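You operate a simulated robot arm through the tools that you are given. There is no shell and no other tool. Be economical: measure what you need, move in short steps, check, and stop when the job is done.

You run a simulated two-armed robot. Do the job below in one go: nothing can be reset, and whatever is moved stays where it is left.

JOB
Put the 15 spacer from the top of the bench on the green mat on the white table and the 20 spacer on the round thermometer. Put the brown carton marked "537" from the desk top on the top of the yellow-handled welder and the brown carton that says "269" on the shelf under the green table. Take the white tub and leave it on the socket shelf. Take the red pad and leave it on top of the silver roll. Turn the red mode knob to DC. Do these in any order. Set down upright: brown carton, white tub.
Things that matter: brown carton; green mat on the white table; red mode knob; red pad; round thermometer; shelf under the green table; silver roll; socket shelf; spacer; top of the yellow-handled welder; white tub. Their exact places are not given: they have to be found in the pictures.

The check looks at the end state, three seconds after you hand in, the way a careful person would. Anything else that was tipped, shoved, dropped, spilled or broken makes it a failure.

ROBOT AND FRAMES
Two 7-joint arms with two-finger parallel grippers on one trunk, on a base that drives. Base frame: it is fixed to the floor where the robot stands at the start and does not move with it; the origin is under the middle of the robot, x ahead of it, y to its left, z up; the surface under the hand at the start is at about z = 85. Units: cm, rad, N and s.
The left shoulder is at the start at [5, 16.1, 112.3], the right one opposite. With the tool pointing down near the work surface each hand reaches from about 24 to 68 cm from the robot's upright axis, wherever it stands, measured 20 degrees to its own side. Places, roughly: brown carton [425, -300, 75]; green mat on the white table [-230, -150, 90]; red mode knob [310, -430, 80]; red pad (6x6x3 cm) [420, -350, 80]; round thermometer [50, 0, 75]; shelf under the green table [160, -670, 50]; silver roll [425, -325, 75]; socket shelf (48x20 cm) [464, -236, 106]; spacer [75, 25, 75]; top of the yellow-handled welder [350, -140, 100]; white tub [425, -325, 75]. Payload 3.43 kg a hand.
Tool frame (each hand has its own): the origin (TCP) lies between the finger pads and is the grasp point; the fingertips stand 3 cm ahead of it; z points along the fingers, y is the line along which they close. The gripper opens to 9.4 cm. The fingers are 2.8 cm wide and 1 cm thick; the gripper's body (5 by 9.6 cm) begins 5.5 cm behind the TCP.
Orientation is told as [roll, pitch, yaw] about the base's x, y, z axes, in that order, counted from this pose: with the fingers straight down and closing along the base's y, the tool's x points along the base's -x, its y along +y and its z along -z.

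CONTROLS
- The arms move only by the tool send_rows. It takes "left_deltas", "right_deltas" or both (then of equal length, played together; a hand with none holds still); each is text: rows parted by semicolons, each of 6 numbers parted by spaces: the shift along the base's x, y, z in units of 40 mm (1.0 is 40 mm), then the turn, a rotation vector about the base's x, y, z in units of 4 degrees (1.0 is 4 degrees). In form: dx dy dz ax ay az; .... A call has 1 to 12 rows; each row shifts and turns the commanded pose from where the row before left it. "left_gripper" and "right_gripper" are, for a hand that has rows, the gripper command, from -1 (fully open) to 1 (shut), values between in proportion, set as the call begins (left out, the last holds). A call with a number of a shift or a turn outside -1 to 1 is refused whole. Rows are played at 5 a second. More than 5 cm and 0.15 rad between two rows, or a gripper value outside its range, and nothing of the call is played. A pose out of reach is approached as far as the arm can. The call stops where the force on the tool passes 40 N (or 10 N more than at its start, if that is more) or the arm is blocked; 0.2 s more then pass. Each finger travels about 4.5 cm/s and halts on what it meets, pressing with about 21 N; the grip force reading is that of the motor and also rises with nothing between the fingers. The clock runs only during rows and for 0.2 s after the last one: add rows that do not move to give the fingers time. The reply holds the time, the measured pose of the TCP, the force on the tool along the base axes, the opening and the grip force, in the units named above and with some noise, with the torque about the TCP (base axes, N m) and any sound that the robot's microphone picked up, and new pictures: "views" is both (left out), scene, wrist or none (wrist: the cameras of the hands that moved).
- Cameras (640 x 400 px; columns grow to the right, rows downward): "scene" is now at [11.64, 2.36, 125.88]; the picture's right is [0.40, -0.92, 0.00], its down [-0.43, -0.19, -0.88] and it looks along [0.81, 0.36, -0.47] (base axes); focal length 266 px, centre (320, 200). "left" rides on the left gripper at [7.6, -1.4, -10.2] in its tool frame; the picture's right is [0.18, 0.98, 0.00], its down [-0.75, 0.14, -0.64] and it looks along [-0.63, 0.12, 0.77] (tool axes); focal length 243 px, centre (320, 200). "right" rides on the right gripper at [7.6, 1.4, -10.2] in its tool frame; the picture's right is [-0.18, 0.98, 0.00], its down [-0.75, -0.14, -0.64] and it looks along [-0.63, -0.12, 0.77] (tool axes); focal length 243 px, centre (320, 200).
- slide_trunk(by): slides the trunk up (or, below 0, down) by that many cm; the arms and the scene camera ride with it, the base frame stays. It gives what a move gives, with no picture.
- drive_base(legs): drives the robot by 1 to 6 legs, each [ahead, left, turn to the left] in cm, cm and rad, along the robot's own axes; the way and the turn of a leg run together, so that a leg with both is an arc; at most 150 cm and 3.142 rad a leg. The arms and the cameras ride along, it lands a little off, and it stops where it bumps. It gives what a move gives, and a new picture of the scene camera.
- turn_head(pan, tilt): turns the head with the scene camera to pan (to the left, within 1.396 rad either way) and tilt (down, from -0.506 to 1.204), counted from straight ahead of the robot. It gives what a move gives, and a new picture of the scene camera.
- probe_pixels(camera, pixels): for up to 12 pixels [column, row] of the newest picture of that camera ("zoom" is the newest enlarged one), the place [x, y, z] in the base frame of the surface seen there, good to about 0.2 cm, but the place of the scene camera against the robot may be out by one fixed shift of up to 2.5 cm in any direction. The clock stands still meanwhile.
- zoom(camera, box): a new picture of the part [left, top, right, bottom] of that camera's present view, enlarged. The clock stands still meanwhile.
- job_done(): hands the job in; it is judged then, once.

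Keep the steps short. Do not move on a guess: measure, check each grasp and each placing, and mend mistakes. In all there are 131 turns and 260 pictures (those below and enlarged ones count). Leave the grippers open and the arms clear of the work at the hand-in unless told otherwise, and finish with a single line.

The tools are called after "Request:" by a JSON object that holds its "op" and its "data". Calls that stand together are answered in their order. send_rows: Moves the arms, as the interface text tells. Its arguments: {"type":"object","properties":{"left_deltas":{"type":"string"},"left_gripper":{"type":"number"},"right_deltas":{"type":"string"},"right_gripper":{"type":"number"},"views":{"type":"string","enum":["both","scene","wrist","none"]}},"required":[]} The other tools are called the same way: slide_trunk (by) slides the trunk up or down; drive_base (legs) drives the base; turn_head (pan, tilt) turns the head that bears the scene camera; probe_pixels (camera, pixels) gives the place of the surface under pixels of a picture; zoom (camera, box) takes an enlarged picture of a part of a camera's view; job_done () hands the job in.

At the start:

```text
time: 0.0
left_tool_pos: [43.98, 35.92, 112.94]
left_tool_rot: [0.001, 0.001, 0.001]
left_contact_force: [0.2, -0.2, 0.6]
left_torque: [-0.03, 0.02, 0.01]
left_width: 9.4
left_finger_force: 0.0
right_tool_pos: [40.75, -4.35, 110.89]
right_tool_rot: [0.0, 0.0, 0.002]
right_contact_force: [0.3, 0.7, 0.5]
right_torque: [-0.01, -0.01, 0.02]
right_width: 9.38
right_finger_force: 0.1
trunk travel left (down, up): [-15.0, 11.7]
robot x, y, heading: [-0.16, 0.05, -0.001]
head pan, tilt: [0.415, 0.494]
```

scene: 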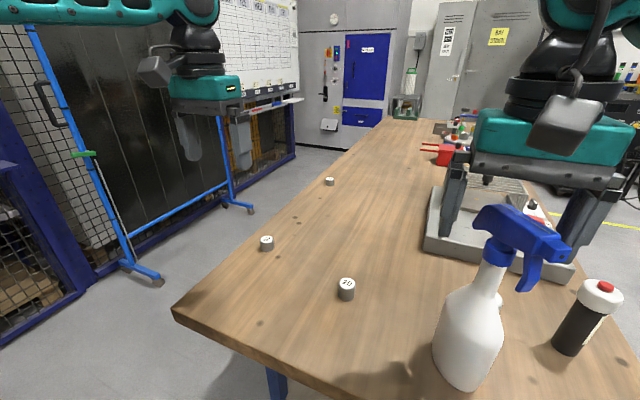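
right: 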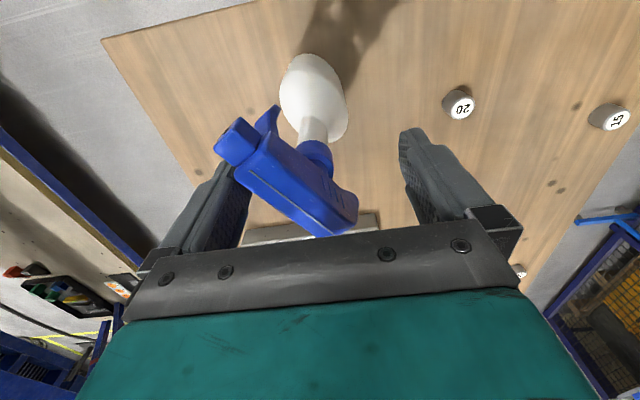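
left: 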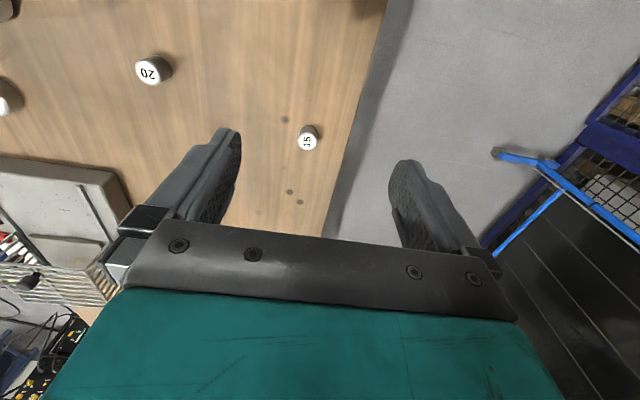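

I see the 15 spacer at scene (266,243), the 20 spacer at (346,288), and a third at (330,181). I'll measure them with both the scene and the left camera.

Request:
{"op": "probe_pixels", "data": {"camera": "left", "pixels": [[307, 142], [150, 71], [306, 130], [148, 60], [311, 146], [280, 60], [60, 180]]}}

Request:
{"op": "probe_pixels", "data": {"camera": "scene", "pixels": [[266, 240], [347, 283], [330, 179], [266, 250], [346, 298], [440, 155], [600, 290]]}}

Request:
{"op": "zoom", "data": {"camera": "scene", "box": [220, 100, 540, 300]}}

Request:
{"op": "turn_head", "data": {"pan": -0.3, "tilt": 0.5}}

```text
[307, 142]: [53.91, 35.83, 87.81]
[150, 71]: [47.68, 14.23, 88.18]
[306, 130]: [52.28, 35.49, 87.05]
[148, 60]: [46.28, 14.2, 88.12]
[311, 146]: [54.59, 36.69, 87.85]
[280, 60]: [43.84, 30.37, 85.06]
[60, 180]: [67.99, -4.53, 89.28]
```

```text
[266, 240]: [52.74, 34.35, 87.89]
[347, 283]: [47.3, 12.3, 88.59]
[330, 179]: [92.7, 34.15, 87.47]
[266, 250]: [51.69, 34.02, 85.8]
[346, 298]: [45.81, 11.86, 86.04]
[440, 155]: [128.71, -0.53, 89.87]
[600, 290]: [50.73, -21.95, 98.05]
```

```text
2.00 times, centred on (380, 200) of scene
```

zoom: 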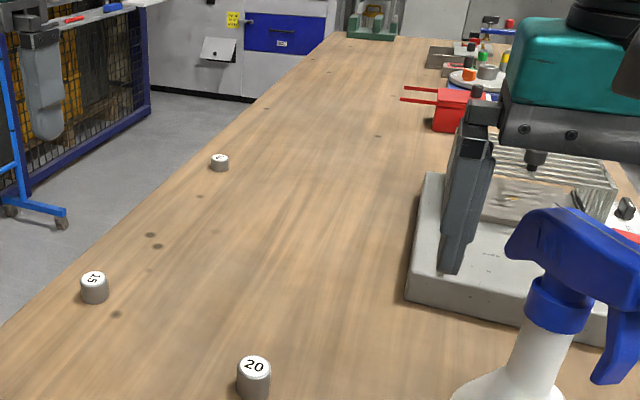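

```text
time: 1.1
left_tool_pos: [43.97, 35.91, 112.88]
left_tool_rot: [0.0, 0.001, 0.002]
left_contact_force: [-0.4, -0.2, -0.4]
left_torque: [-0.02, -0.02, 0.0]
left_width: 9.39
left_finger_force: 0.0
right_tool_pos: [40.81, -4.42, 110.93]
right_tool_rot: [0.001, -0.001, 0.0]
right_contact_force: [0.1, 0.5, -0.2]
right_torque: [-0.03, -0.01, -0.02]
right_width: 9.41
right_finger_force: 0.0
trunk travel left (down, up): [-15.0, 11.7]
robot x, y, heading: [0.24, 0.35, 0.001]
head pan, tilt: [-0.3, 0.499]
```

scene: 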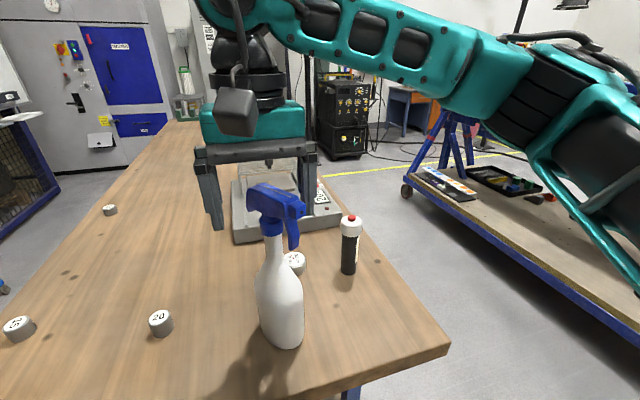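

A white round thing sits behind the spray bottle at (295,262). I'll zoom there.

Request:
{"op": "zoom", "data": {"camera": "scene", "box": [200, 180, 392, 300]}}

Request:
{"op": "zoom", "data": {"camera": "left", "box": [0, 0, 160, 100]}}

Request:
{"op": "probe_pixels", "data": {"camera": "scene", "pixels": [[300, 258], [294, 268], [161, 316], [18, 323], [280, 300], [348, 250], [260, 235]]}}

Request:
{"op": "probe_pixels", "data": {"camera": "left", "pixels": [[4, 95], [6, 6]]}}

```text
3.33 times, centred on (296, 240) of scene
```

zoom: 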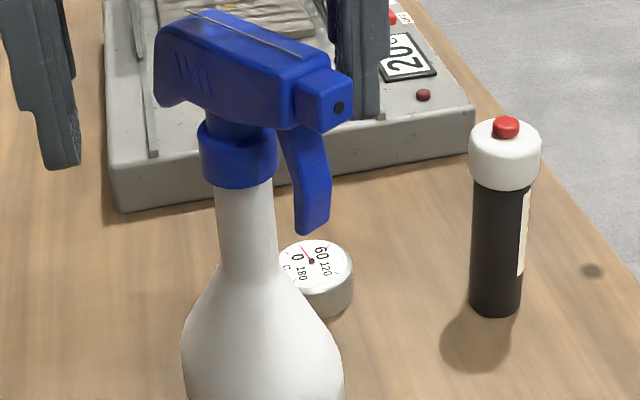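

```text
4.00 times, centred on (80, 50) of left
```

zoom: 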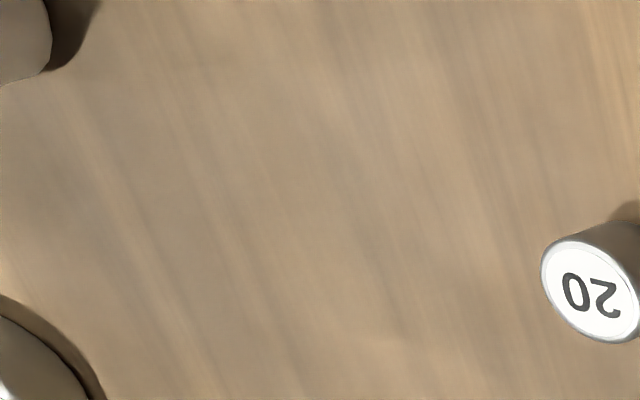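

```text
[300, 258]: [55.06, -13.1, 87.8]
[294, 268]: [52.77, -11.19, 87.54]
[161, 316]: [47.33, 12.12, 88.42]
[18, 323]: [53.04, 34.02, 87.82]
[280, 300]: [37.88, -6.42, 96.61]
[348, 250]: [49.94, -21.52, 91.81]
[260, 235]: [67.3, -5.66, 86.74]
```

```text
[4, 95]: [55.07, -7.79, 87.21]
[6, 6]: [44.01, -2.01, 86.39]
```

The round thermometer is at about (54,-11,87.5), behind the sprayer. I'll raise the right hand clear of the sprayer. The left hand goes toward the 20 spacer with a -90° yaw so that its camera side faces away from the sprayer.

Request:
{"op": "send_rows", "data": {"left_deltas": "0.08 -0.4 0 0 0 -1;0.08 -0.4 0 0 0 -1;0.08 -0.4 0 0 0 -1;0.08 -0.4 0 0 0 -1;0.08 -0.4 0 0 0 -1;0.08 -0.4 0 0 0 -1;0.08 -0.4 0 0 0 -1;0.08 -0.4 0 0 0 -1;0.08 -0.4 0 0 0 -1;0.08 -0.4 0 0 0 -1;0.08 -0.4 0 0 0 -1;0.05 -0.4 0 0 0 -1", "right_deltas": "0 0 0.6 0 0 0;0 0 0.6 0 0 0;0 0 0.6 0 0 0;0 0 0.6 0 0 0;0 0 0.6 0 0 0;0 0 0.6 0 0 0;0 -1 0 0 0 0;0 -1 0 0 0 0;0 -1 0 0 0 0;0 -1 0 0 0 0;0 -1 0 0 0 0;0 -1 0 0 0 0", "views": "none"}}

Request:
{"op": "send_rows", "data": {"left_deltas": "0 0 -0.2 0 0 -1;0 0 -0.2 0 0 -1;0 0 -0.2 0 0 -1;0 0 -0.2 0 0 -1;0 0 -0.2 0 0 -1;0 0 -0.2 0 0 -1;0 0 -0.2 0 0 -1;0 0 -0.2 0 0 -1;0 0 -0.2 0 0 -1;0 0 -0.2 0 0 -1;0 0 0 0 0 -0.5", "views": "wrist"}}

```text
time: 3.7
left_tool_pos: [47.77, 16.69, 112.91]
left_tool_rot: [0.0, 0.0, -0.837]
left_contact_force: [1.8, 0.3, -0.8]
left_torque: [-0.02, 0.0, -0.05]
left_width: 9.38
left_finger_force: 0.1
right_tool_pos: [40.64, -28.18, 125.22]
right_tool_rot: [-0.002, 0.003, 0.003]
right_contact_force: [0.6, 0.9, 0.3]
right_torque: [0.0, 0.02, -0.02]
right_width: 9.4
right_finger_force: 0.1
trunk travel left (down, up): [-15.0, 11.7]
robot x, y, heading: [-0.23, -0.22, -0.001]
head pan, tilt: [-0.3, 0.499]
```

```text
time: 6.1
left_tool_pos: [47.59, 16.76, 104.99]
left_tool_rot: [0.0, 0.001, -1.571]
left_contact_force: [0.0, -0.9, -0.3]
left_torque: [0.01, 0.01, 0.03]
left_width: 9.38
left_finger_force: 0.1
right_tool_pos: [40.4, -28.13, 125.38]
right_tool_rot: [-0.002, -0.001, -0.001]
right_contact_force: [-0.3, 0.2, 1.1]
right_torque: [0.0, -0.02, -0.01]
right_width: 9.41
right_finger_force: 0.1
trunk travel left (down, up): [-15.0, 11.7]
robot x, y, heading: [0.04, -0.19, 0.005]
head pan, tilt: [-0.3, 0.499]
```

left: 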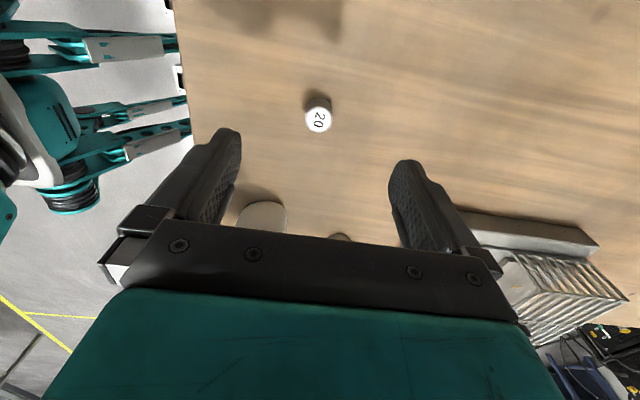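

I'll probe the spacer top at (318,120).

Request:
{"op": "probe_pixels", "data": {"camera": "left", "pixels": [[318, 119], [307, 119], [330, 119], [318, 130], [318, 109], [250, 215]]}}

```text
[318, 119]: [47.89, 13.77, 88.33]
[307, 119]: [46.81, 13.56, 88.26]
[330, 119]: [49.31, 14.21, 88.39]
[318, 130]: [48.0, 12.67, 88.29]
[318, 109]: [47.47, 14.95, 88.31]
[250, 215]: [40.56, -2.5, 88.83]
```

Spacer centre is about (48.0, 13.9), top at 88.3. I'll descend to TCP z of about 89 and then close.

Request:
{"op": "send_rows", "data": {"left_deltas": "0.1 -0.72 0 0 0 0;0 0 -0.5 0 0 0;0 0 -0.5 0 0 0;0 0 -0.5 0 0 0;0 0 -0.5 0 0 0;0 0 -0.5 0 0 0;0 0 -0.5 0 0 0;0 0 -0.5 0 0 0;0 0 -0.5 0 0 0", "views": "wrist"}}

Request:
{"op": "send_rows", "data": {"left_deltas": "0 0 0 0 0 0;0 0 0 0 0 0;0 0 0 0 0 0;0 0 0 0 0 0;0 0 0 0 0 0;0 0 0 0 0 0;0 0 0 0 0 0;0 0 0 0 0 0", "left_gripper": 1, "views": "wrist"}}

```text
time: 8.1
left_tool_pos: [45.81, 16.87, 89.77]
left_tool_rot: [0.001, -0.002, -1.571]
left_contact_force: [0.6, -0.4, 1.3]
left_torque: [0.03, 0.0, 0.01]
left_width: 9.41
left_finger_force: 0.0
left hand out of reach, approached as far as the arm can: row 1, 5, 6, 7, 8, 9
right_tool_pos: [40.52, -28.18, 125.37]
right_tool_rot: [0.001, 0.001, 0.001]
right_contact_force: [-0.4, 0.1, 0.9]
right_torque: [0.02, -0.02, -0.01]
right_width: 9.39
right_finger_force: 0.1
trunk travel left (down, up): [-15.0, 11.7]
robot x, y, heading: [-0.15, 0.09, -0.004]
head pan, tilt: [-0.3, 0.499]
```

left: 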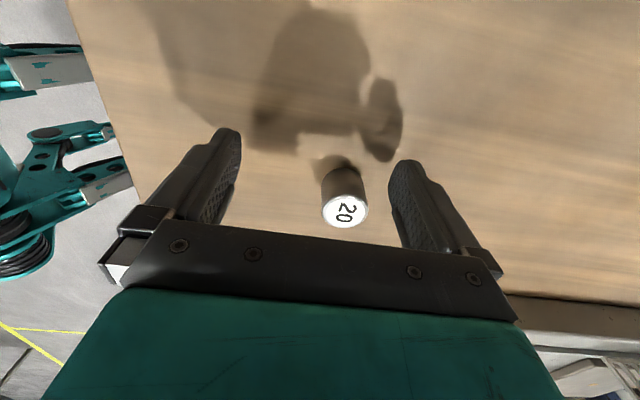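

```text
time: 9.9
left_tool_pos: [45.72, 16.91, 89.91]
left_tool_rot: [-0.001, -0.001, -1.57]
left_contact_force: [-0.3, 0.3, -0.4]
left_torque: [0.01, 0.05, -0.02]
left_width: 0.0
left_finger_force: 22.2
right_tool_pos: [40.52, -28.17, 125.39]
right_tool_rot: [-0.001, -0.001, 0.001]
right_contact_force: [0.1, -1.2, 0.7]
right_torque: [0.01, -0.03, 0.0]
right_width: 9.41
right_finger_force: 0.0
trunk travel left (down, up): [-15.0, 11.7]
robot x, y, heading: [0.15, -0.08, 0.001]
head pan, tilt: [-0.3, 0.499]
```

left: 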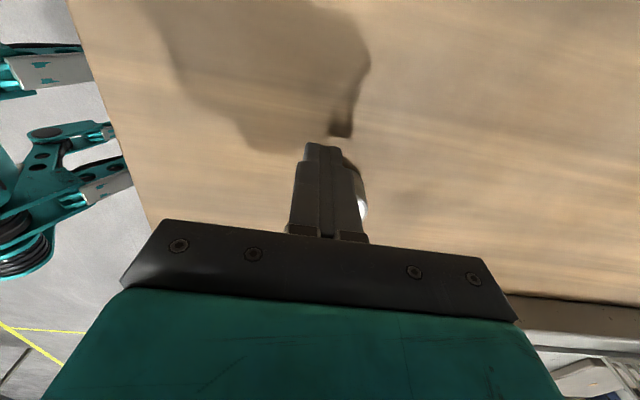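

That was out of reach: the left hand stopped at (45.8,16.9) and closed on nothing, beside the spacer without touching it. I'll back away, lift and open. I'll also probe the sprayer's head to pick a better yaw.

Request:
{"op": "send_rows", "data": {"left_deltas": "-0.55 0.75 0 0 0 0;0 0 0.5 0 0 0;0 0 1 0 0 0;0 0 1 0 0 0;0 0 1 0 0 0;0 0 0 0 0 1;0 0 0 0 0 1;0 0 0 0 0 1;0 0 0 0 0 1;0 0 0 0 0 1;0 0 0 0 0 1", "views": "none"}}

Request:
{"op": "send_rows", "data": {"left_deltas": "0 0 0 0 0 1;0 0 0 0 0 1;0 0 0 0 0 1;0 0 0 0 0 1;0 0 0 0 0 1;0 0 0 0 0 0", "left_gripper": -1, "views": "both"}}

Request:
{"op": "probe_pixels", "data": {"camera": "scene", "pixels": [[250, 195], [303, 212], [275, 195], [294, 240], [270, 235], [260, 300], [300, 300], [293, 266]]}}

```text
time: 12.3
left_tool_pos: [43.61, 19.97, 104.03]
left_tool_rot: [0.001, 0.0, -1.15]
left_contact_force: [0.5, -0.8, -0.7]
left_torque: [0.01, 0.0, -0.03]
left_width: 0.0
left_finger_force: 21.2
right_tool_pos: [40.52, -28.13, 125.35]
right_tool_rot: [-0.001, -0.001, 0.0]
right_contact_force: [-0.3, 0.2, -0.4]
right_torque: [-0.02, 0.0, 0.02]
right_width: 9.4
right_finger_force: 0.1
trunk travel left (down, up): [-15.0, 11.7]
robot x, y, heading: [0.18, 0.15, -0.0]
head pan, tilt: [-0.3, 0.499]
```

```text
time: 13.7
left_tool_pos: [43.47, 19.88, 103.87]
left_tool_rot: [0.001, -0.001, -0.802]
left_contact_force: [0.5, 0.2, -0.2]
left_torque: [-0.03, 0.01, 0.04]
left_width: 9.41
left_finger_force: 0.1
right_tool_pos: [40.5, -28.07, 125.42]
right_tool_rot: [0.0, 0.001, 0.0]
right_contact_force: [-0.1, 0.4, -0.8]
right_torque: [0.03, 0.0, -0.01]
right_width: 9.41
right_finger_force: 0.1
trunk travel left (down, up): [-15.0, 11.7]
robot x, y, heading: [-0.12, -0.03, 0.001]
head pan, tilt: [-0.3, 0.499]
```

scene: 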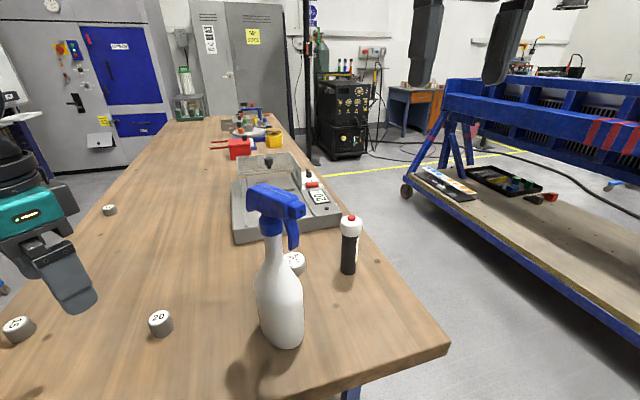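
left: 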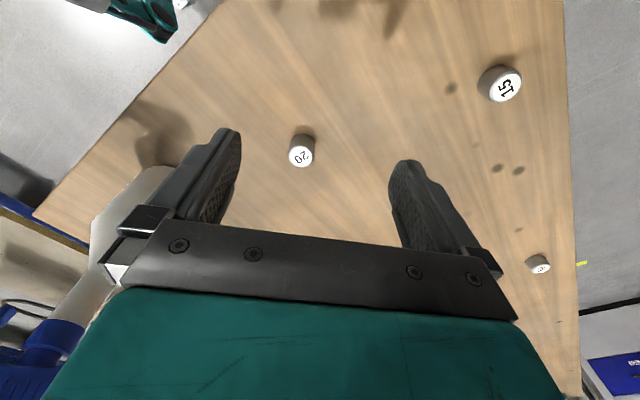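

```text
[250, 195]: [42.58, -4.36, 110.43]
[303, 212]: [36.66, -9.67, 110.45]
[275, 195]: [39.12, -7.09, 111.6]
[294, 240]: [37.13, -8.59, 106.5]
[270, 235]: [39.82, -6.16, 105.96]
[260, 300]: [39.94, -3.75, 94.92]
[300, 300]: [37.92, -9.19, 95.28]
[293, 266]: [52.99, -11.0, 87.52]
```

The left hand is now at yaw -0.80. The sprayer's head reaches x of about 43, so a yaw near -54° keeps the wrist clear. I'll probe the spacer at (301,158).

Request:
{"op": "probe_pixels", "data": {"camera": "left", "pixels": [[301, 157], [291, 157], [312, 157], [301, 166], [301, 148]]}}

Request:
{"op": "send_rows", "data": {"left_deltas": "0.2 -0.4 0 0 0 -1;0.2 -0.4 0 0 0 -1;0.25 -0.25 0 0 0 0;0.25 -0.25 0 0 0 0;0.25 -0.2 0 0 0 0", "views": "wrist"}}

```text
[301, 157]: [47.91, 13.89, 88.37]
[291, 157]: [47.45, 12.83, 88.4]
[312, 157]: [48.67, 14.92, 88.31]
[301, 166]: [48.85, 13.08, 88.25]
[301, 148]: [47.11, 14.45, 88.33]
```

```text
time: 14.9
left_tool_pos: [47.75, 14.47, 103.89]
left_tool_rot: [0.0, -0.001, -0.941]
left_contact_force: [-0.1, 0.0, -0.3]
left_torque: [0.01, -0.05, -0.01]
left_width: 9.39
left_finger_force: 0.0
left hand out of reach, approached as far as the arm can: row 5
right_tool_pos: [40.49, -28.1, 125.32]
right_tool_rot: [0.0, -0.001, 0.0]
right_contact_force: [0.1, -0.3, 0.9]
right_torque: [0.01, 0.01, -0.02]
right_width: 9.4
right_finger_force: 0.2
trunk travel left (down, up): [-15.0, 11.7]
robot x, y, heading: [-0.02, -0.03, -0.005]
head pan, tilt: [-0.3, 0.499]
```

left: 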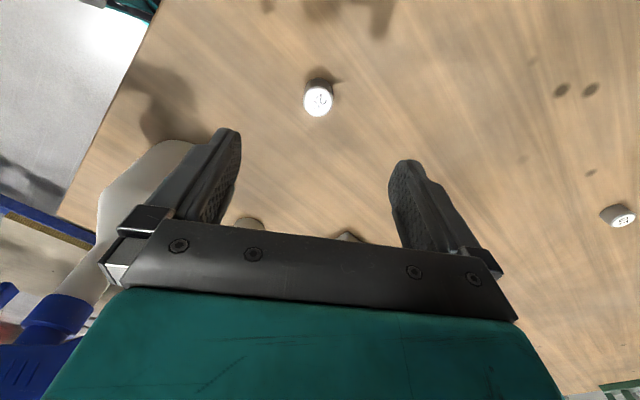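

This is too far inward for the left arm. Driving the robot 22 cm to its left puts the spacer and the thermometer in the right hand's easy zone, and the 15 spacer in the left's.

Request:
{"op": "drive_base", "data": {"legs": [[0, 22, 0]]}}

```text
time: 17.4
left_tool_pos: [47.63, 36.22, 103.78]
left_tool_rot: [0.0, -0.002, -0.94]
left_contact_force: [0.3, -0.3, -0.5]
left_torque: [-0.05, 0.02, -0.02]
left_width: 9.38
left_finger_force: 0.1
right_tool_pos: [40.64, -6.17, 125.24]
right_tool_rot: [0.0, 0.002, -0.001]
right_contact_force: [-0.1, 0.4, 0.5]
right_torque: [0.01, -0.02, -0.02]
right_width: 9.4
right_finger_force: 0.2
trunk travel left (down, up): [-15.0, 11.7]
robot x, y, heading: [0.01, 21.65, -0.002]
head pan, tilt: [-0.3, 0.499]
```

scene: 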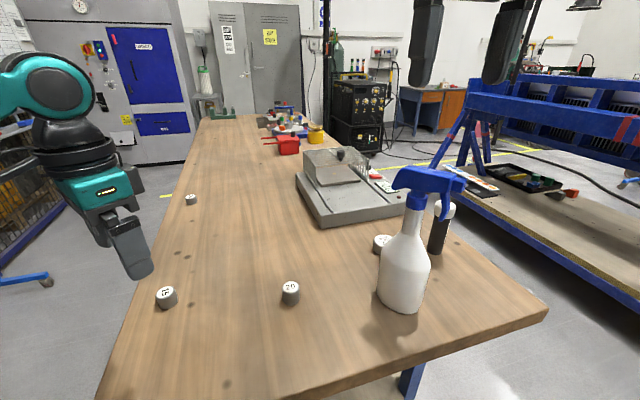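

Now the left hand turns back to yaw 0 over the 15 spacer, and the right hand moves over the 20 spacer with yaw -40°.

Request:
{"op": "send_rows", "data": {"left_deltas": "0.13 0 -0.1 0 0 1;0.13 0 -0.1 0 0 1;0.13 0 -0.1 0 0 1;0.13 0 -0.1 0 0 1;0.13 0 -0.1 0 0 1;0.13 0 -0.1 0 0 1;0.13 0 -0.1 0 0 1;0.13 0 0 0 0 1;0.13 0 0 0 0 1;0.13 0 0 0 0 1;0.13 0 0 0 0 1;0.13 0 0 0 0 1", "right_deltas": "0.15 0.9 0 0 0 -1;0.15 0.9 0 0 0 -1;0.15 0.9 0 0 0 -1;0.15 0.9 0 0 0 -1;0.15 0.9 0 0 0 -1;0.15 0.5 0 0 0 -1;0.15 0 -0.8 0 0 -1;0.15 0 -0.8 0 0 -1;0.15 0 -0.8 0 0 -1;0.15 0 -0.8 0 0 -1;0.15 0 -0.9 0 0 0;0.15 0 -0.9 0 0 0", "views": "wrist"}}

```text
time: 20.0
left_tool_pos: [50.96, 39.26, 101.21]
left_tool_rot: [-0.001, -0.002, -0.1]
left_contact_force: [-0.2, -0.5, 0.3]
left_torque: [0.0, 0.03, -0.03]
left_width: 9.39
left_finger_force: 0.2
left hand out of reach, approached as far as the arm can: row 2, 3, 4, 5, 6, 7, 8, 9, 10, 11, 12
right_tool_pos: [47.69, 13.5, 105.35]
right_tool_rot: [-0.001, 0.0, -0.697]
right_contact_force: [0.3, 0.6, -0.2]
right_torque: [0.01, -0.02, 0.0]
right_width: 9.4
right_finger_force: 0.0
trunk travel left (down, up): [-15.0, 11.7]
robot x, y, heading: [0.04, 21.58, 0.001]
head pan, tilt: [-0.3, 0.499]
```

right: 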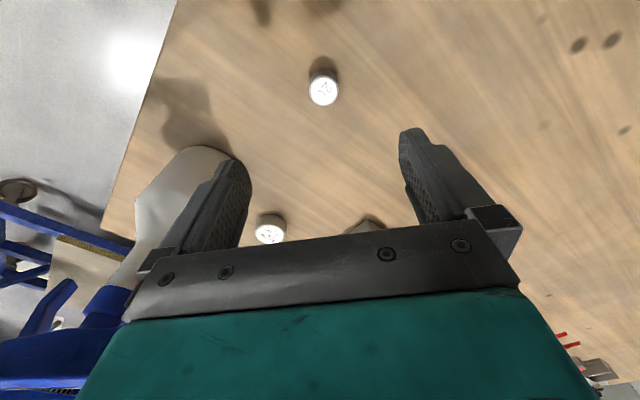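
left: 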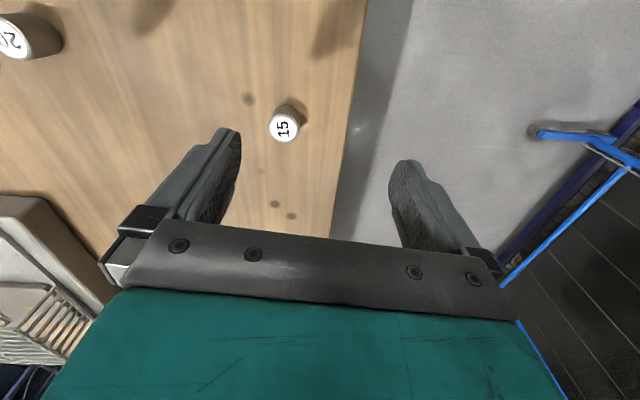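

The right hand is well placed. I'll probe the 20 spacer at (323,91) and the thermometer at (270,231).

Request:
{"op": "probe_pixels", "data": {"camera": "right", "pixels": [[323, 91], [310, 91], [337, 91], [323, 103], [270, 233], [257, 233], [285, 233], [270, 226]]}}

Request:
{"op": "zoom", "data": {"camera": "right", "box": [200, 60, 392, 260]}}

Request:
{"op": "probe_pixels", "data": {"camera": "left", "pixels": [[283, 126], [271, 126], [297, 126], [283, 138]]}}

```text
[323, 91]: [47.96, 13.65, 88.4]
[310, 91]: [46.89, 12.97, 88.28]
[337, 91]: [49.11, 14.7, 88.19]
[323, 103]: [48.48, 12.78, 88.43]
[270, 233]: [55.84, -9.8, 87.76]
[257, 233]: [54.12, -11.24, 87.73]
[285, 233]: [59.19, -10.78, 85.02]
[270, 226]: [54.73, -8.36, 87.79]
```

```text
2.00 times, centred on (296, 160) of right
```

zoom: 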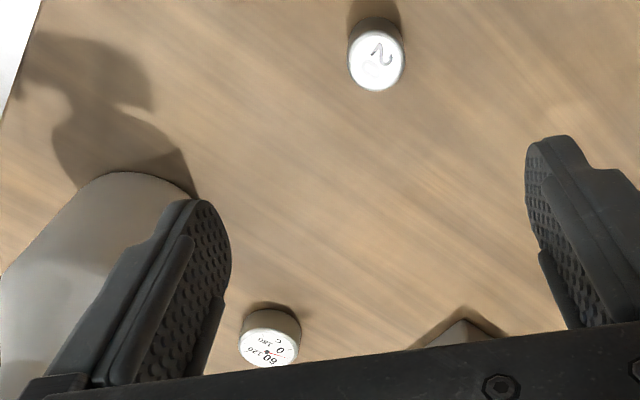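

```text
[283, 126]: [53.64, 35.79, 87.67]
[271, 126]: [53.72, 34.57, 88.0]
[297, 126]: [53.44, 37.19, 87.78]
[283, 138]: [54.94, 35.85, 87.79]
```

The 20 spacer is at (48.0,13.7). I'll descend straight down with the right hand.

Request:
{"op": "send_rows", "data": {"right_deltas": "0.08 0.05 -0.5 0 0 0;0 0 -0.5 0 0 0;0 0 -0.5 0 0 0;0 0 -0.5 0 0 0;0 0 -0.5 0 0 0;0 0 -0.5 0 0 0;0 0 -0.5 0 0 0;0 0 -0.5 0 0 0;0 0 -0.06 0 0 0", "views": "wrist"}}

```text
time: 21.6
left_tool_pos: [50.54, 39.68, 101.25]
left_tool_rot: [-0.007, -0.012, -0.107]
left_contact_force: [1.0, 0.5, 0.6]
left_torque: [-0.04, -0.05, 0.01]
left_width: 9.39
left_finger_force: 0.1
right_tool_pos: [50.65, 14.15, 100.4]
right_tool_rot: [0.127, -0.143, -0.711]
right_contact_force: [-0.7, 0.9, 0.2]
right_torque: [-0.05, -0.02, 0.01]
right_width: 9.42
right_finger_force: 0.0
trunk travel left (down, up): [-15.0, 11.7]
robot x, y, heading: [0.22, 21.72, 0.003]
head pan, tilt: [-0.3, 0.499]
stopped in row 8 (right hand): the arm was blocked; the commanded pose is now the measured one
```

right: 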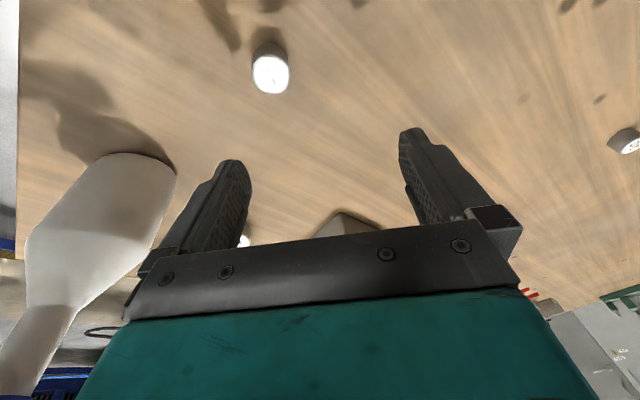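

The right arm was blocked without any force on the tool. Perhaps the two arms are touching each other, so I'll look with the head up at the arms.

Request:
{"op": "turn_head", "data": {"pan": 0.1, "tilt": 0.6}}

```text
time: 22.5
left_tool_pos: [50.33, 39.59, 101.63]
left_tool_rot: [-0.007, -0.012, -0.103]
left_contact_force: [0.5, 0.4, -0.3]
left_torque: [0.02, -0.01, 0.02]
left_width: 9.37
left_finger_force: 0.0
right_tool_pos: [50.56, 14.01, 100.27]
right_tool_rot: [0.121, -0.142, -0.707]
right_contact_force: [-0.6, 0.1, 0.2]
right_torque: [-0.01, 0.01, 0.01]
right_width: 9.38
right_finger_force: 0.0
trunk travel left (down, up): [-15.0, 11.7]
robot x, y, heading: [-0.19, 21.83, 0.0]
head pan, tilt: [0.099, 0.6]
```

scene: 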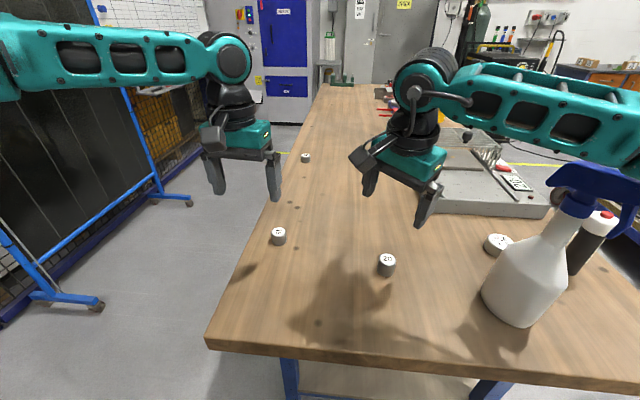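

The right forearm seems to rest over the sprayer's head at (610,190). I'll lift the right hand straight up at once, undo the tilt, and send the left back toward its start-like pose to free its configuration.

Request:
{"op": "send_rows", "data": {"right_deltas": "0 0 1 0 0 0;0 0 1 0 0 0;0 0 1 0 0 0;0 0 1 0 0.9 0;0 0 1 0 0.9 0;0 0 1 0 0.9 0", "left_deltas": "-0.2 0.5 0.2 0 0 0;-0.2 0.5 0.2 0 0 0;-0.2 0.5 0.2 0 0 0;-0.2 0.5 0.2 0 0 0;-0.2 0.5 0.2 0 0 0;-0.2 0.5 0.2 0 0 0", "views": "scene"}}

```text
time: 23.9
left_tool_pos: [46.06, 51.44, 106.05]
left_tool_rot: [-0.002, -0.003, -0.102]
left_contact_force: [-0.1, 0.1, 0.2]
left_torque: [-0.01, -0.01, 0.0]
left_width: 9.42
left_finger_force: 0.0
right_tool_pos: [50.71, 13.9, 123.09]
right_tool_rot: [-0.015, 0.024, -0.7]
right_contact_force: [0.7, 0.4, 0.8]
right_torque: [-0.07, 0.0, 0.0]
right_width: 9.4
right_finger_force: 0.1
trunk travel left (down, up): [-15.0, 11.7]
robot x, y, heading: [-0.14, 21.64, -0.002]
head pan, tilt: [0.099, 0.6]
```

scene: 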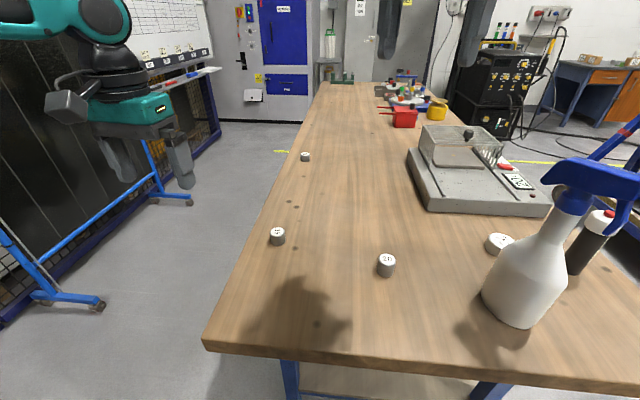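

The sprayer is unharmed and hasn't moved. Now the left hand approaches the 15 spacer again from this fresh configuration with yaw near 0.

Request:
{"op": "send_rows", "data": {"left_deltas": "0.25 -0.5 -0.1 0 0 0.2;0.25 -0.5 -0.1 0 0 0.2;0.25 -0.5 -0.1 0 0 0.2;0.25 -0.5 -0.1 0 0 0.2;0.25 -0.5 -0.1 0 0 0.2;0.25 -0.5 -0.1 0 0 0.2;0.25 -0.5 -0.1 0 0 0.2;0.18 -0.4 -0.1 0 0 0", "right_deltas": "-0.5 -0.5 0 0 0 0.8;-0.5 -0.5 0 0 0 0.8;-0.5 -0.5 0 0 0 0.8;-0.5 -0.5 0 0 0 0.8;-0.5 -0.5 0 0 0 0.8;-0.2 -0.5 0 0 0 0.8;0 0 0 0 0 0;0 0 0 0 0 0", "views": "both"}}

```text
time: 25.7
left_tool_pos: [50.95, 39.13, 103.01]
left_tool_rot: [-0.002, -0.004, -0.005]
left_contact_force: [-0.4, 0.0, -0.6]
left_torque: [0.01, 0.04, 0.02]
left_width: 9.41
left_finger_force: 0.1
left hand out of reach, approached as far as the arm can: row 6, 7, 8
right_tool_pos: [39.96, 1.69, 122.85]
right_tool_rot: [-0.015, 0.026, -0.365]
right_contact_force: [0.7, -0.1, 0.1]
right_torque: [0.01, 0.0, 0.0]
right_width: 9.39
right_finger_force: 0.0
trunk travel left (down, up): [-15.0, 11.7]
robot x, y, heading: [-0.09, 21.66, 0.003]
head pan, tilt: [0.099, 0.6]
```

scene: 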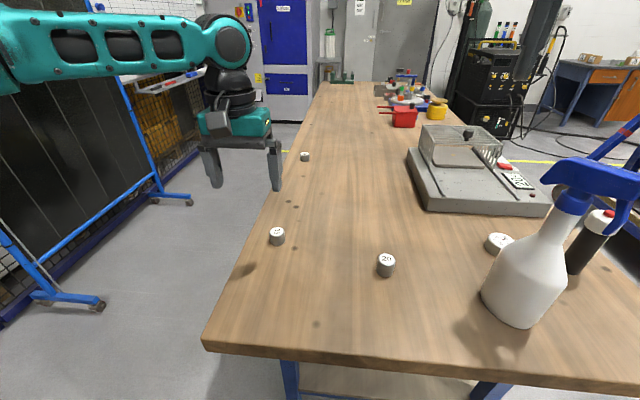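
right: 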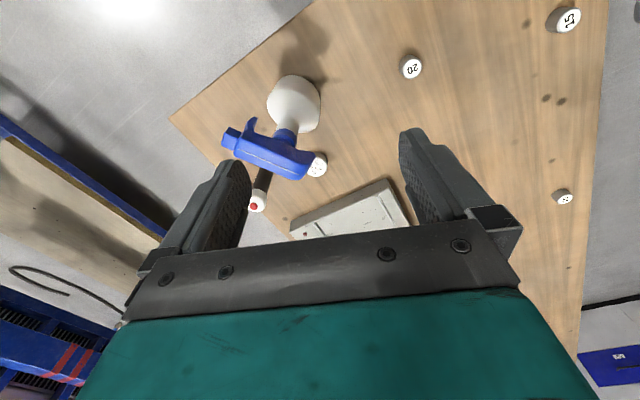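
left: 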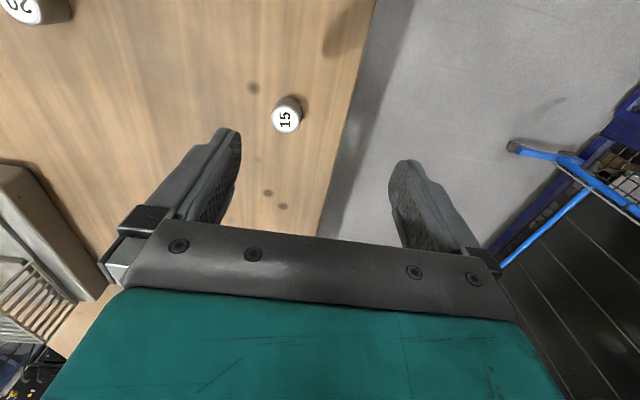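

I now understand the limit: a hand must work at a bearing of about 20° or more to its own side. So I should shift the base. I'll check where the board's blue feet stand at the left before driving.

Request:
{"op": "probe_pixels", "data": {"camera": "scene", "pixels": [[98, 303], [190, 202], [30, 290], [205, 342], [278, 233], [500, 245]]}}

Request:
{"op": "turn_head", "data": {"pan": 1.3, "tilt": 0.5}}

```text
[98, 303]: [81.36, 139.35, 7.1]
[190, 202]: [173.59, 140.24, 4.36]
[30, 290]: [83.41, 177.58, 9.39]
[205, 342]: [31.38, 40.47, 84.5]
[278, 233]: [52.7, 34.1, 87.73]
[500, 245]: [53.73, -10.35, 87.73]
```

```text
time: 27.1
left_tool_pos: [50.95, 39.14, 103.08]
left_tool_rot: [0.0, -0.004, -0.004]
left_contact_force: [0.4, 0.8, 0.3]
left_torque: [0.02, 0.02, 0.02]
left_width: 9.36
left_finger_force: 0.1
right_tool_pos: [39.91, 1.72, 122.86]
right_tool_rot: [-0.016, 0.026, -0.367]
right_contact_force: [-0.3, 0.2, 0.4]
right_torque: [0.01, -0.02, -0.04]
right_width: 9.41
right_finger_force: 0.1
trunk travel left (down, up): [-15.0, 11.7]
robot x, y, heading: [0.09, 21.61, 0.002]
head pan, tilt: [1.3, 0.499]
```

scene: 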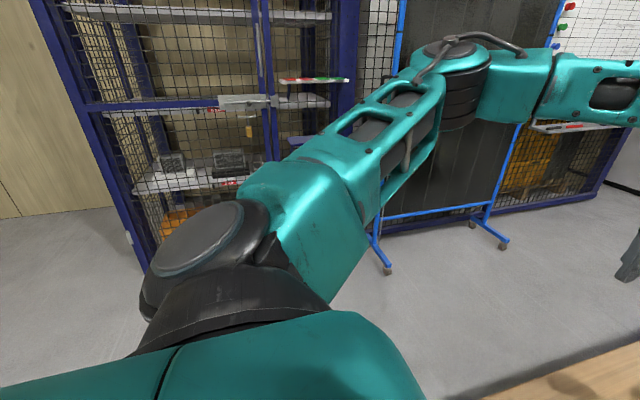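

There is plenty of floor on the left. I'll drive 28 cm left so that the right hand can pick the 20 spacer at a good bearing, and probe the left elbow to learn how high the arms run.

Request:
{"op": "probe_pixels", "data": {"camera": "scene", "pixels": [[450, 80], [395, 110], [600, 90]]}}

Request:
{"op": "drive_base", "data": {"legs": [[0, 28, 0]]}}

Request:
{"op": "turn_head", "data": {"pan": -0.5, "tilt": 0.6}}

```text
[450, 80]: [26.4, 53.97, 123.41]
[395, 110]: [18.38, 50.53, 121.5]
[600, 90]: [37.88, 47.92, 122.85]
```

```text
time: 30.2
left_tool_pos: [50.85, 67.56, 103.05]
left_tool_rot: [-0.003, -0.001, -0.007]
left_contact_force: [-1.2, -0.3, -0.4]
left_torque: [-0.04, 0.02, 0.02]
left_width: 9.41
left_finger_force: 0.1
right_tool_pos: [39.95, 30.2, 122.88]
right_tool_rot: [-0.014, 0.028, -0.368]
right_contact_force: [0.0, 1.3, 0.9]
right_torque: [0.0, -0.01, 0.02]
right_width: 9.39
right_finger_force: 0.0
trunk travel left (down, up): [-15.0, 11.7]
robot x, y, heading: [-0.29, 50.43, -0.003]
head pan, tilt: [1.3, 0.499]
```

scene: 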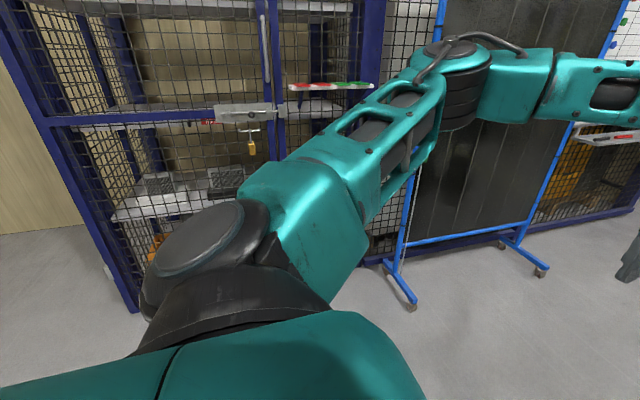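

```text
time: 32.0
left_tool_pos: [50.98, 67.55, 103.07]
left_tool_rot: [-0.003, -0.004, -0.007]
left_contact_force: [0.2, 0.6, -0.3]
left_torque: [0.01, 0.02, 0.01]
left_width: 9.4
left_finger_force: 0.0
right_tool_pos: [39.9, 30.22, 122.9]
right_tool_rot: [-0.016, 0.026, -0.369]
right_contact_force: [0.4, 0.0, 0.4]
right_torque: [0.0, 0.02, -0.03]
right_width: 9.4
right_finger_force: 0.1
trunk travel left (down, up): [-15.0, 11.7]
robot x, y, heading: [-0.22, 50.3, -0.006]
head pan, tilt: [-0.499, 0.6]
```

scene: 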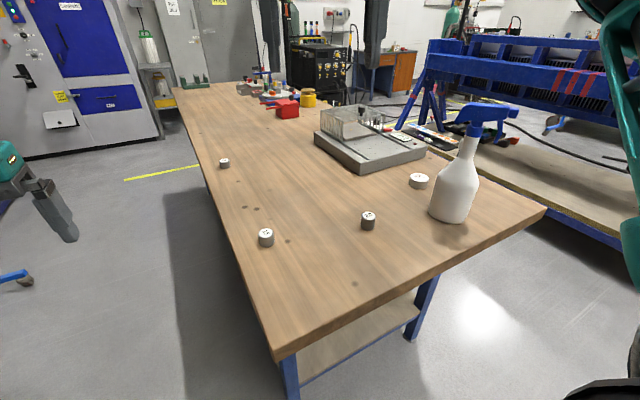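

The elbow sits about 26 cm ahead and 32 cm to the side of the robot, at z of about 123. From this base position the right arm stays clear of the sprayer, so I'll move above the 20 spacer.

Request:
{"op": "send_rows", "data": {"right_deltas": "0.25 -0.5 0 0.08 -0.43 0;0.25 -0.5 0 0 0 0;0.25 -0.5 -0.5 0 0 0;0.25 -0.5 -0.5 0 0 0;0.25 -0.5 -0.7 0 0 0;0.25 -0.5 -0.7 0 0 0;0.25 -0.55 -0.7 0 0 0;0.25 -0.58 -0.7 0 0 0;0 0 -0.7 0 0 0", "views": "both"}}

```text
time: 34.0
left_tool_pos: [50.86, 67.52, 103.09]
left_tool_rot: [-0.001, -0.003, -0.007]
left_contact_force: [-1.0, -0.7, 0.2]
left_torque: [0.0, -0.02, 0.02]
left_width: 9.39
left_finger_force: 0.1
right_tool_pos: [48.02, 13.59, 104.88]
right_tool_rot: [0.001, 0.0, -0.366]
right_contact_force: [0.1, 0.5, 0.7]
right_torque: [0.0, -0.02, 0.03]
right_width: 9.39
right_finger_force: 0.2
trunk travel left (down, up): [-15.0, 11.7]
robot x, y, heading: [-0.2, 50.29, 0.001]
head pan, tilt: [-0.499, 0.6]
```

scene: 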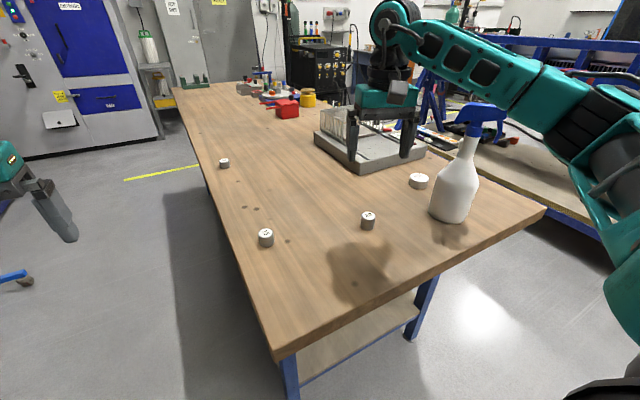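
right: 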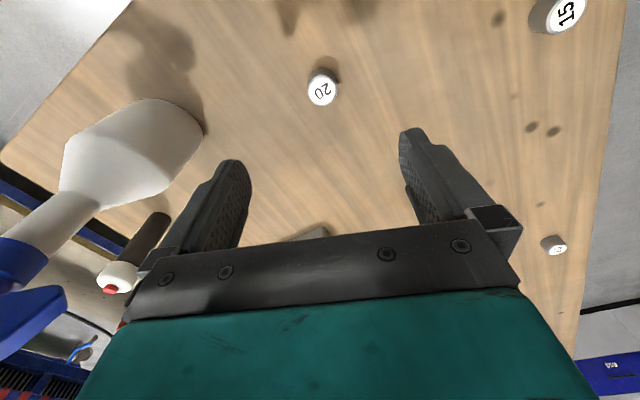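

I'm above it, with the forearm about level with the sprayer's head but beyond it. I'll descend to z of about 89.2.

Request:
{"op": "send_rows", "data": {"right_deltas": "0 0.03 -0.5 0 0 0;0 0 -0.5 0 0 0;0 0 -0.5 0 0 0;0 0 -0.5 0 0 0;0 0 -0.5 0 0 0;0 0 -0.5 0 0 0;0 0 -0.5 0 0 0;0 0 -0.42 0 0 0", "views": "both"}}

```text
time: 35.8
left_tool_pos: [51.06, 67.51, 103.06]
left_tool_rot: [-0.002, -0.003, -0.007]
left_contact_force: [-0.8, -0.3, -0.5]
left_torque: [0.04, 0.01, 0.0]
left_width: 9.4
left_finger_force: 0.1
right_tool_pos: [47.92, 13.75, 89.11]
right_tool_rot: [-0.001, 0.001, -0.367]
right_contact_force: [0.4, -0.1, 0.4]
right_torque: [0.03, 0.0, 0.02]
right_width: 9.4
right_finger_force: 0.0
trunk travel left (down, up): [-15.0, 11.7]
robot x, y, heading: [0.29, 50.37, -0.007]
head pan, tilt: [-0.499, 0.6]
```

scene: 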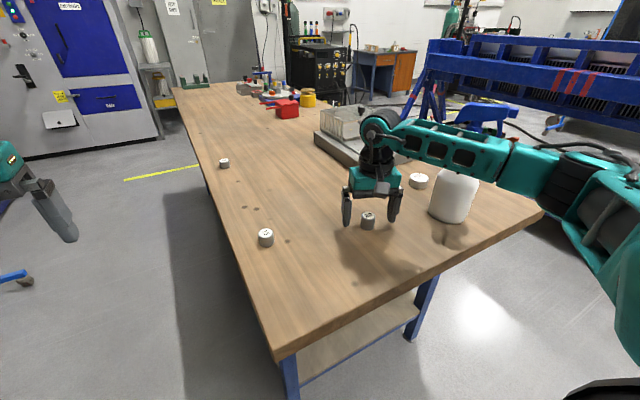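
right: 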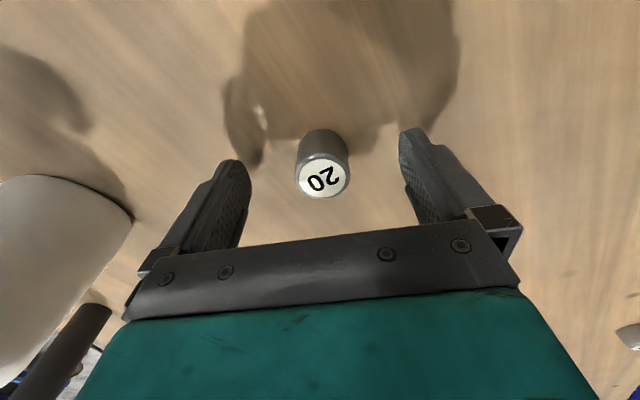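

The spacer is centred between the fingers at (322,180). I'll close, then lift.

Request:
{"op": "send_rows", "data": {"right_deltas": "0 0 0 0 0 0;0 0 0 0 0 0;0 0 0 0 0 0;0 0 0 0 0 0;0 0 0 0 0 0;0 0 0 0 0 0;0 0 0 0 0 0;0 0 0.4 0 0 0;0 0 0.8 0 0 0;0 0 0.8 0 0 0;0 0 0.8 0 0 0;0 0 0.8 0 0 0", "right_gripper": 1, "views": "wrist"}}

```text
time: 38.4
left_tool_pos: [50.89, 67.52, 103.05]
left_tool_rot: [-0.002, -0.003, -0.007]
left_contact_force: [0.2, 0.1, -0.2]
left_torque: [-0.02, 0.02, 0.01]
left_width: 9.43
left_finger_force: 0.1
right_tool_pos: [47.93, 13.82, 103.66]
right_tool_rot: [0.002, 0.002, -0.367]
right_contact_force: [-0.7, 0.6, -1.5]
right_torque: [0.03, 0.0, 0.01]
right_width: 2.99
right_finger_force: 20.8
trunk travel left (down, up): [-15.0, 11.7]
robot x, y, heading: [-0.18, 50.3, -0.003]
head pan, tilt: [-0.499, 0.6]
```

right: 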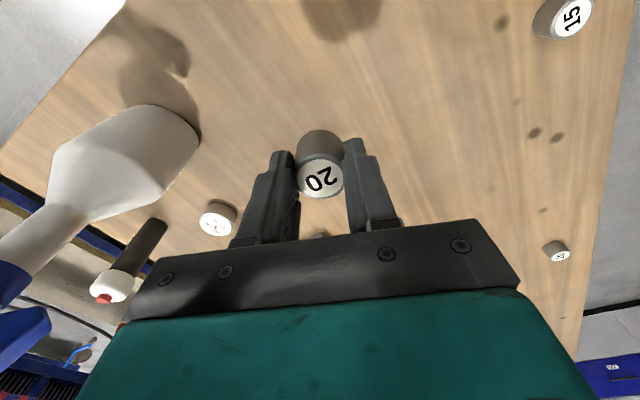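

The 20 spacer is held (opening 3.0). I'll raise and tuck the right hand, then drive 40 cm right so that the left hand can get the 15 spacer.

Request:
{"op": "send_rows", "data": {"right_deltas": "0 0 0.9 0 0 0;0 0 0.9 0 0 0;0 0 0.9 0 0 0;0 0 0.9 0 0 0;0 0 0.9 0 0 0;-0.5 0.4 0.9 0 0 0.7;-0.5 0.4 0.5 0 0 0.7;-0.5 0.4 0 0 0 0.7;-0.5 0.4 0 0 0 0.7;0 0.4 0 0 0 0.7;0 0 0 0 0 0.7;0 0 0 0 0 0.7", "views": "none"}}

Request:
{"op": "drive_base", "data": {"legs": [[0, -40, 0]]}}

```text
time: 41.0
left_tool_pos: [51.0, 67.51, 103.1]
left_tool_rot: [-0.002, -0.003, -0.007]
left_contact_force: [-0.4, -0.9, 0.2]
left_torque: [-0.02, 0.01, -0.01]
left_width: 9.41
left_finger_force: 0.1
right_tool_pos: [40.03, 21.62, 127.18]
right_tool_rot: [-0.001, 0.001, -0.023]
right_contact_force: [0.5, -0.1, -2.4]
right_torque: [0.0, 0.04, 0.01]
right_width: 3.01
right_finger_force: 21.3
trunk travel left (down, up): [-15.0, 11.7]
robot x, y, heading: [0.06, 50.17, -0.004]
head pan, tilt: [-0.499, 0.6]
```

```text
time: 45.1
left_tool_pos: [50.93, 26.99, 103.0]
left_tool_rot: [-0.002, -0.004, -0.006]
left_contact_force: [-0.7, -0.9, -0.3]
left_torque: [-0.01, -0.03, 0.03]
left_width: 9.38
left_finger_force: 0.1
right_tool_pos: [39.91, -18.76, 127.26]
right_tool_rot: [0.0, 0.004, -0.023]
right_contact_force: [-0.4, -0.3, -2.1]
right_torque: [-0.03, -0.02, 0.01]
right_width: 3.0
right_finger_force: 20.8
trunk travel left (down, up): [-15.0, 11.7]
robot x, y, heading: [-0.22, 9.7, 0.002]
head pan, tilt: [-0.499, 0.6]
```

scene: 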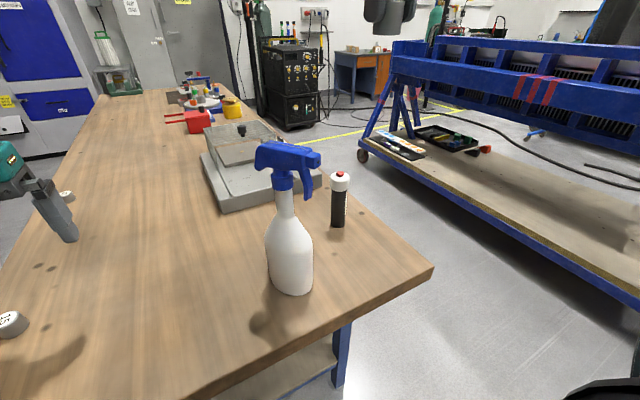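

The left hand moves over the 15 spacer.

Request:
{"op": "send_rows", "data": {"left_deltas": "0.1 0.45 0 0 0 0.1;0.1 0.45 0 0 0 0;0.1 0.45 0 0 0 0;0.1 0.45 0 0 0 0;0.1 0.45 0 0 0 0", "views": "wrist"}}

```text
time: 46.3
left_tool_pos: [52.98, 36.14, 103.12]
left_tool_rot: [-0.002, -0.005, 0.0]
left_contact_force: [0.3, 0.7, -0.4]
left_torque: [0.0, 0.02, 0.0]
left_width: 9.39
left_finger_force: 0.0
right_tool_pos: [39.98, -18.62, 127.17]
right_tool_rot: [0.001, 0.003, -0.024]
right_contact_force: [0.3, 0.1, -1.2]
right_torque: [0.02, 0.0, 0.0]
right_width: 2.99
right_finger_force: 21.5
trunk travel left (down, up): [-15.0, 11.7]
robot x, y, heading: [-0.08, 9.77, -0.001]
head pan, tilt: [-0.499, 0.6]
```

left: 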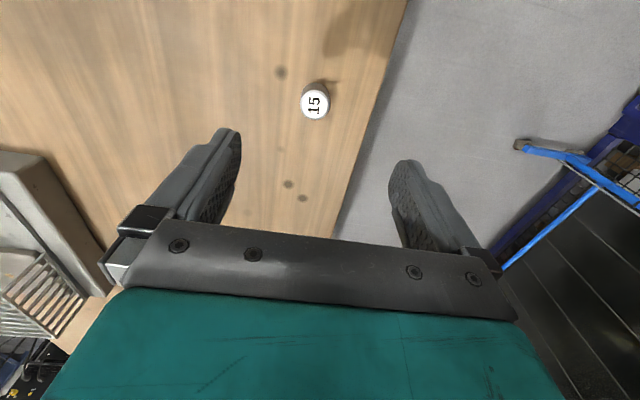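

Now descend onto (53.75,35.85).

Request:
{"op": "send_rows", "data": {"left_deltas": "0.2 -0.08 -0.45 0 0 0;0 0 -0.5 0 0 0;0 0 -0.5 0 0 0;0 0 -0.5 0 0 0;0 0 -0.5 0 0 0;0 0 -0.5 0 0 0;0 0 -0.5 0 0 0;0 0 -0.1 0 0 0", "views": "wrist"}}

```text
time: 48.1
left_tool_pos: [53.24, 36.19, 89.03]
left_tool_rot: [-0.002, -0.006, -0.002]
left_contact_force: [0.4, 0.0, -0.3]
left_torque: [-0.02, -0.01, 0.02]
left_width: 9.39
left_finger_force: 0.1
left hand out of reach, approached as far as the arm can: row 7
right_tool_pos: [40.06, -18.66, 127.23]
right_tool_rot: [0.0, 0.002, -0.023]
right_contact_force: [0.0, -0.5, -1.1]
right_torque: [0.0, 0.0, 0.01]
right_width: 3.02
right_finger_force: 20.8
trunk travel left (down, up): [-15.0, 11.7]
robot x, y, heading: [-0.2, 9.9, -0.006]
head pan, tilt: [-0.499, 0.6]
```

left: 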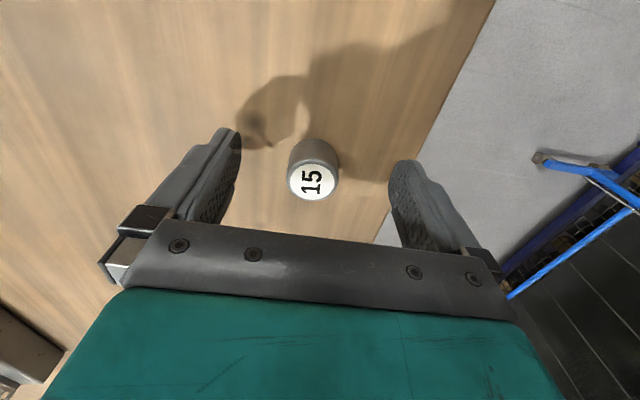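

Well placed, with the spacer at (313,180). Close and lift.

Request:
{"op": "send_rows", "data": {"left_deltas": "0 0 0 0 0 0;0 0 0 0 0 0;0 0 0 0 0 0;0 0 0 0 0 0;0 0 0 0 0 0;0 0 0 0 0 0;0 0 0 0 0 0;0 0 0.4 0 0 0;0 0 0.8 0 0 0;0 0 0.8 0 0 0;-0.1 0 0.9 0 0 0;-0.5 0 0.9 0 0 0", "left_gripper": 1, "views": "wrist"}}

```text
time: 50.7
left_tool_pos: [51.04, 36.04, 104.22]
left_tool_rot: [-0.002, -0.004, 0.0]
left_contact_force: [0.8, -0.2, -1.9]
left_torque: [0.0, 0.03, 0.01]
left_width: 3.01
left_finger_force: 21.2
right_tool_pos: [39.94, -18.84, 127.35]
right_tool_rot: [0.0, 0.0, -0.025]
right_contact_force: [-1.0, 0.7, -1.6]
right_torque: [0.0, -0.01, 0.01]
right_width: 2.99
right_finger_force: 20.9
trunk travel left (down, up): [-15.0, 11.7]
robot x, y, heading: [0.29, 10.14, -0.001]
head pan, tilt: [-0.499, 0.6]
```

left: 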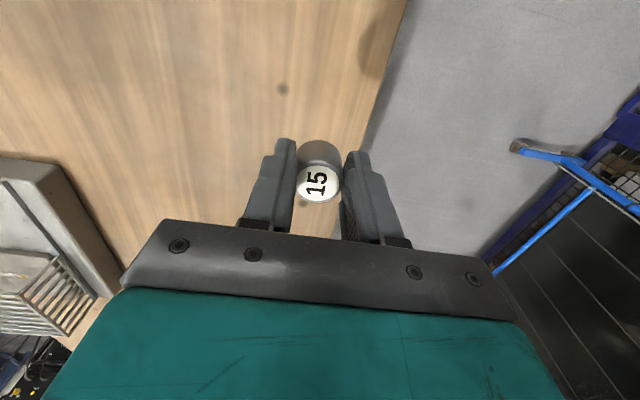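

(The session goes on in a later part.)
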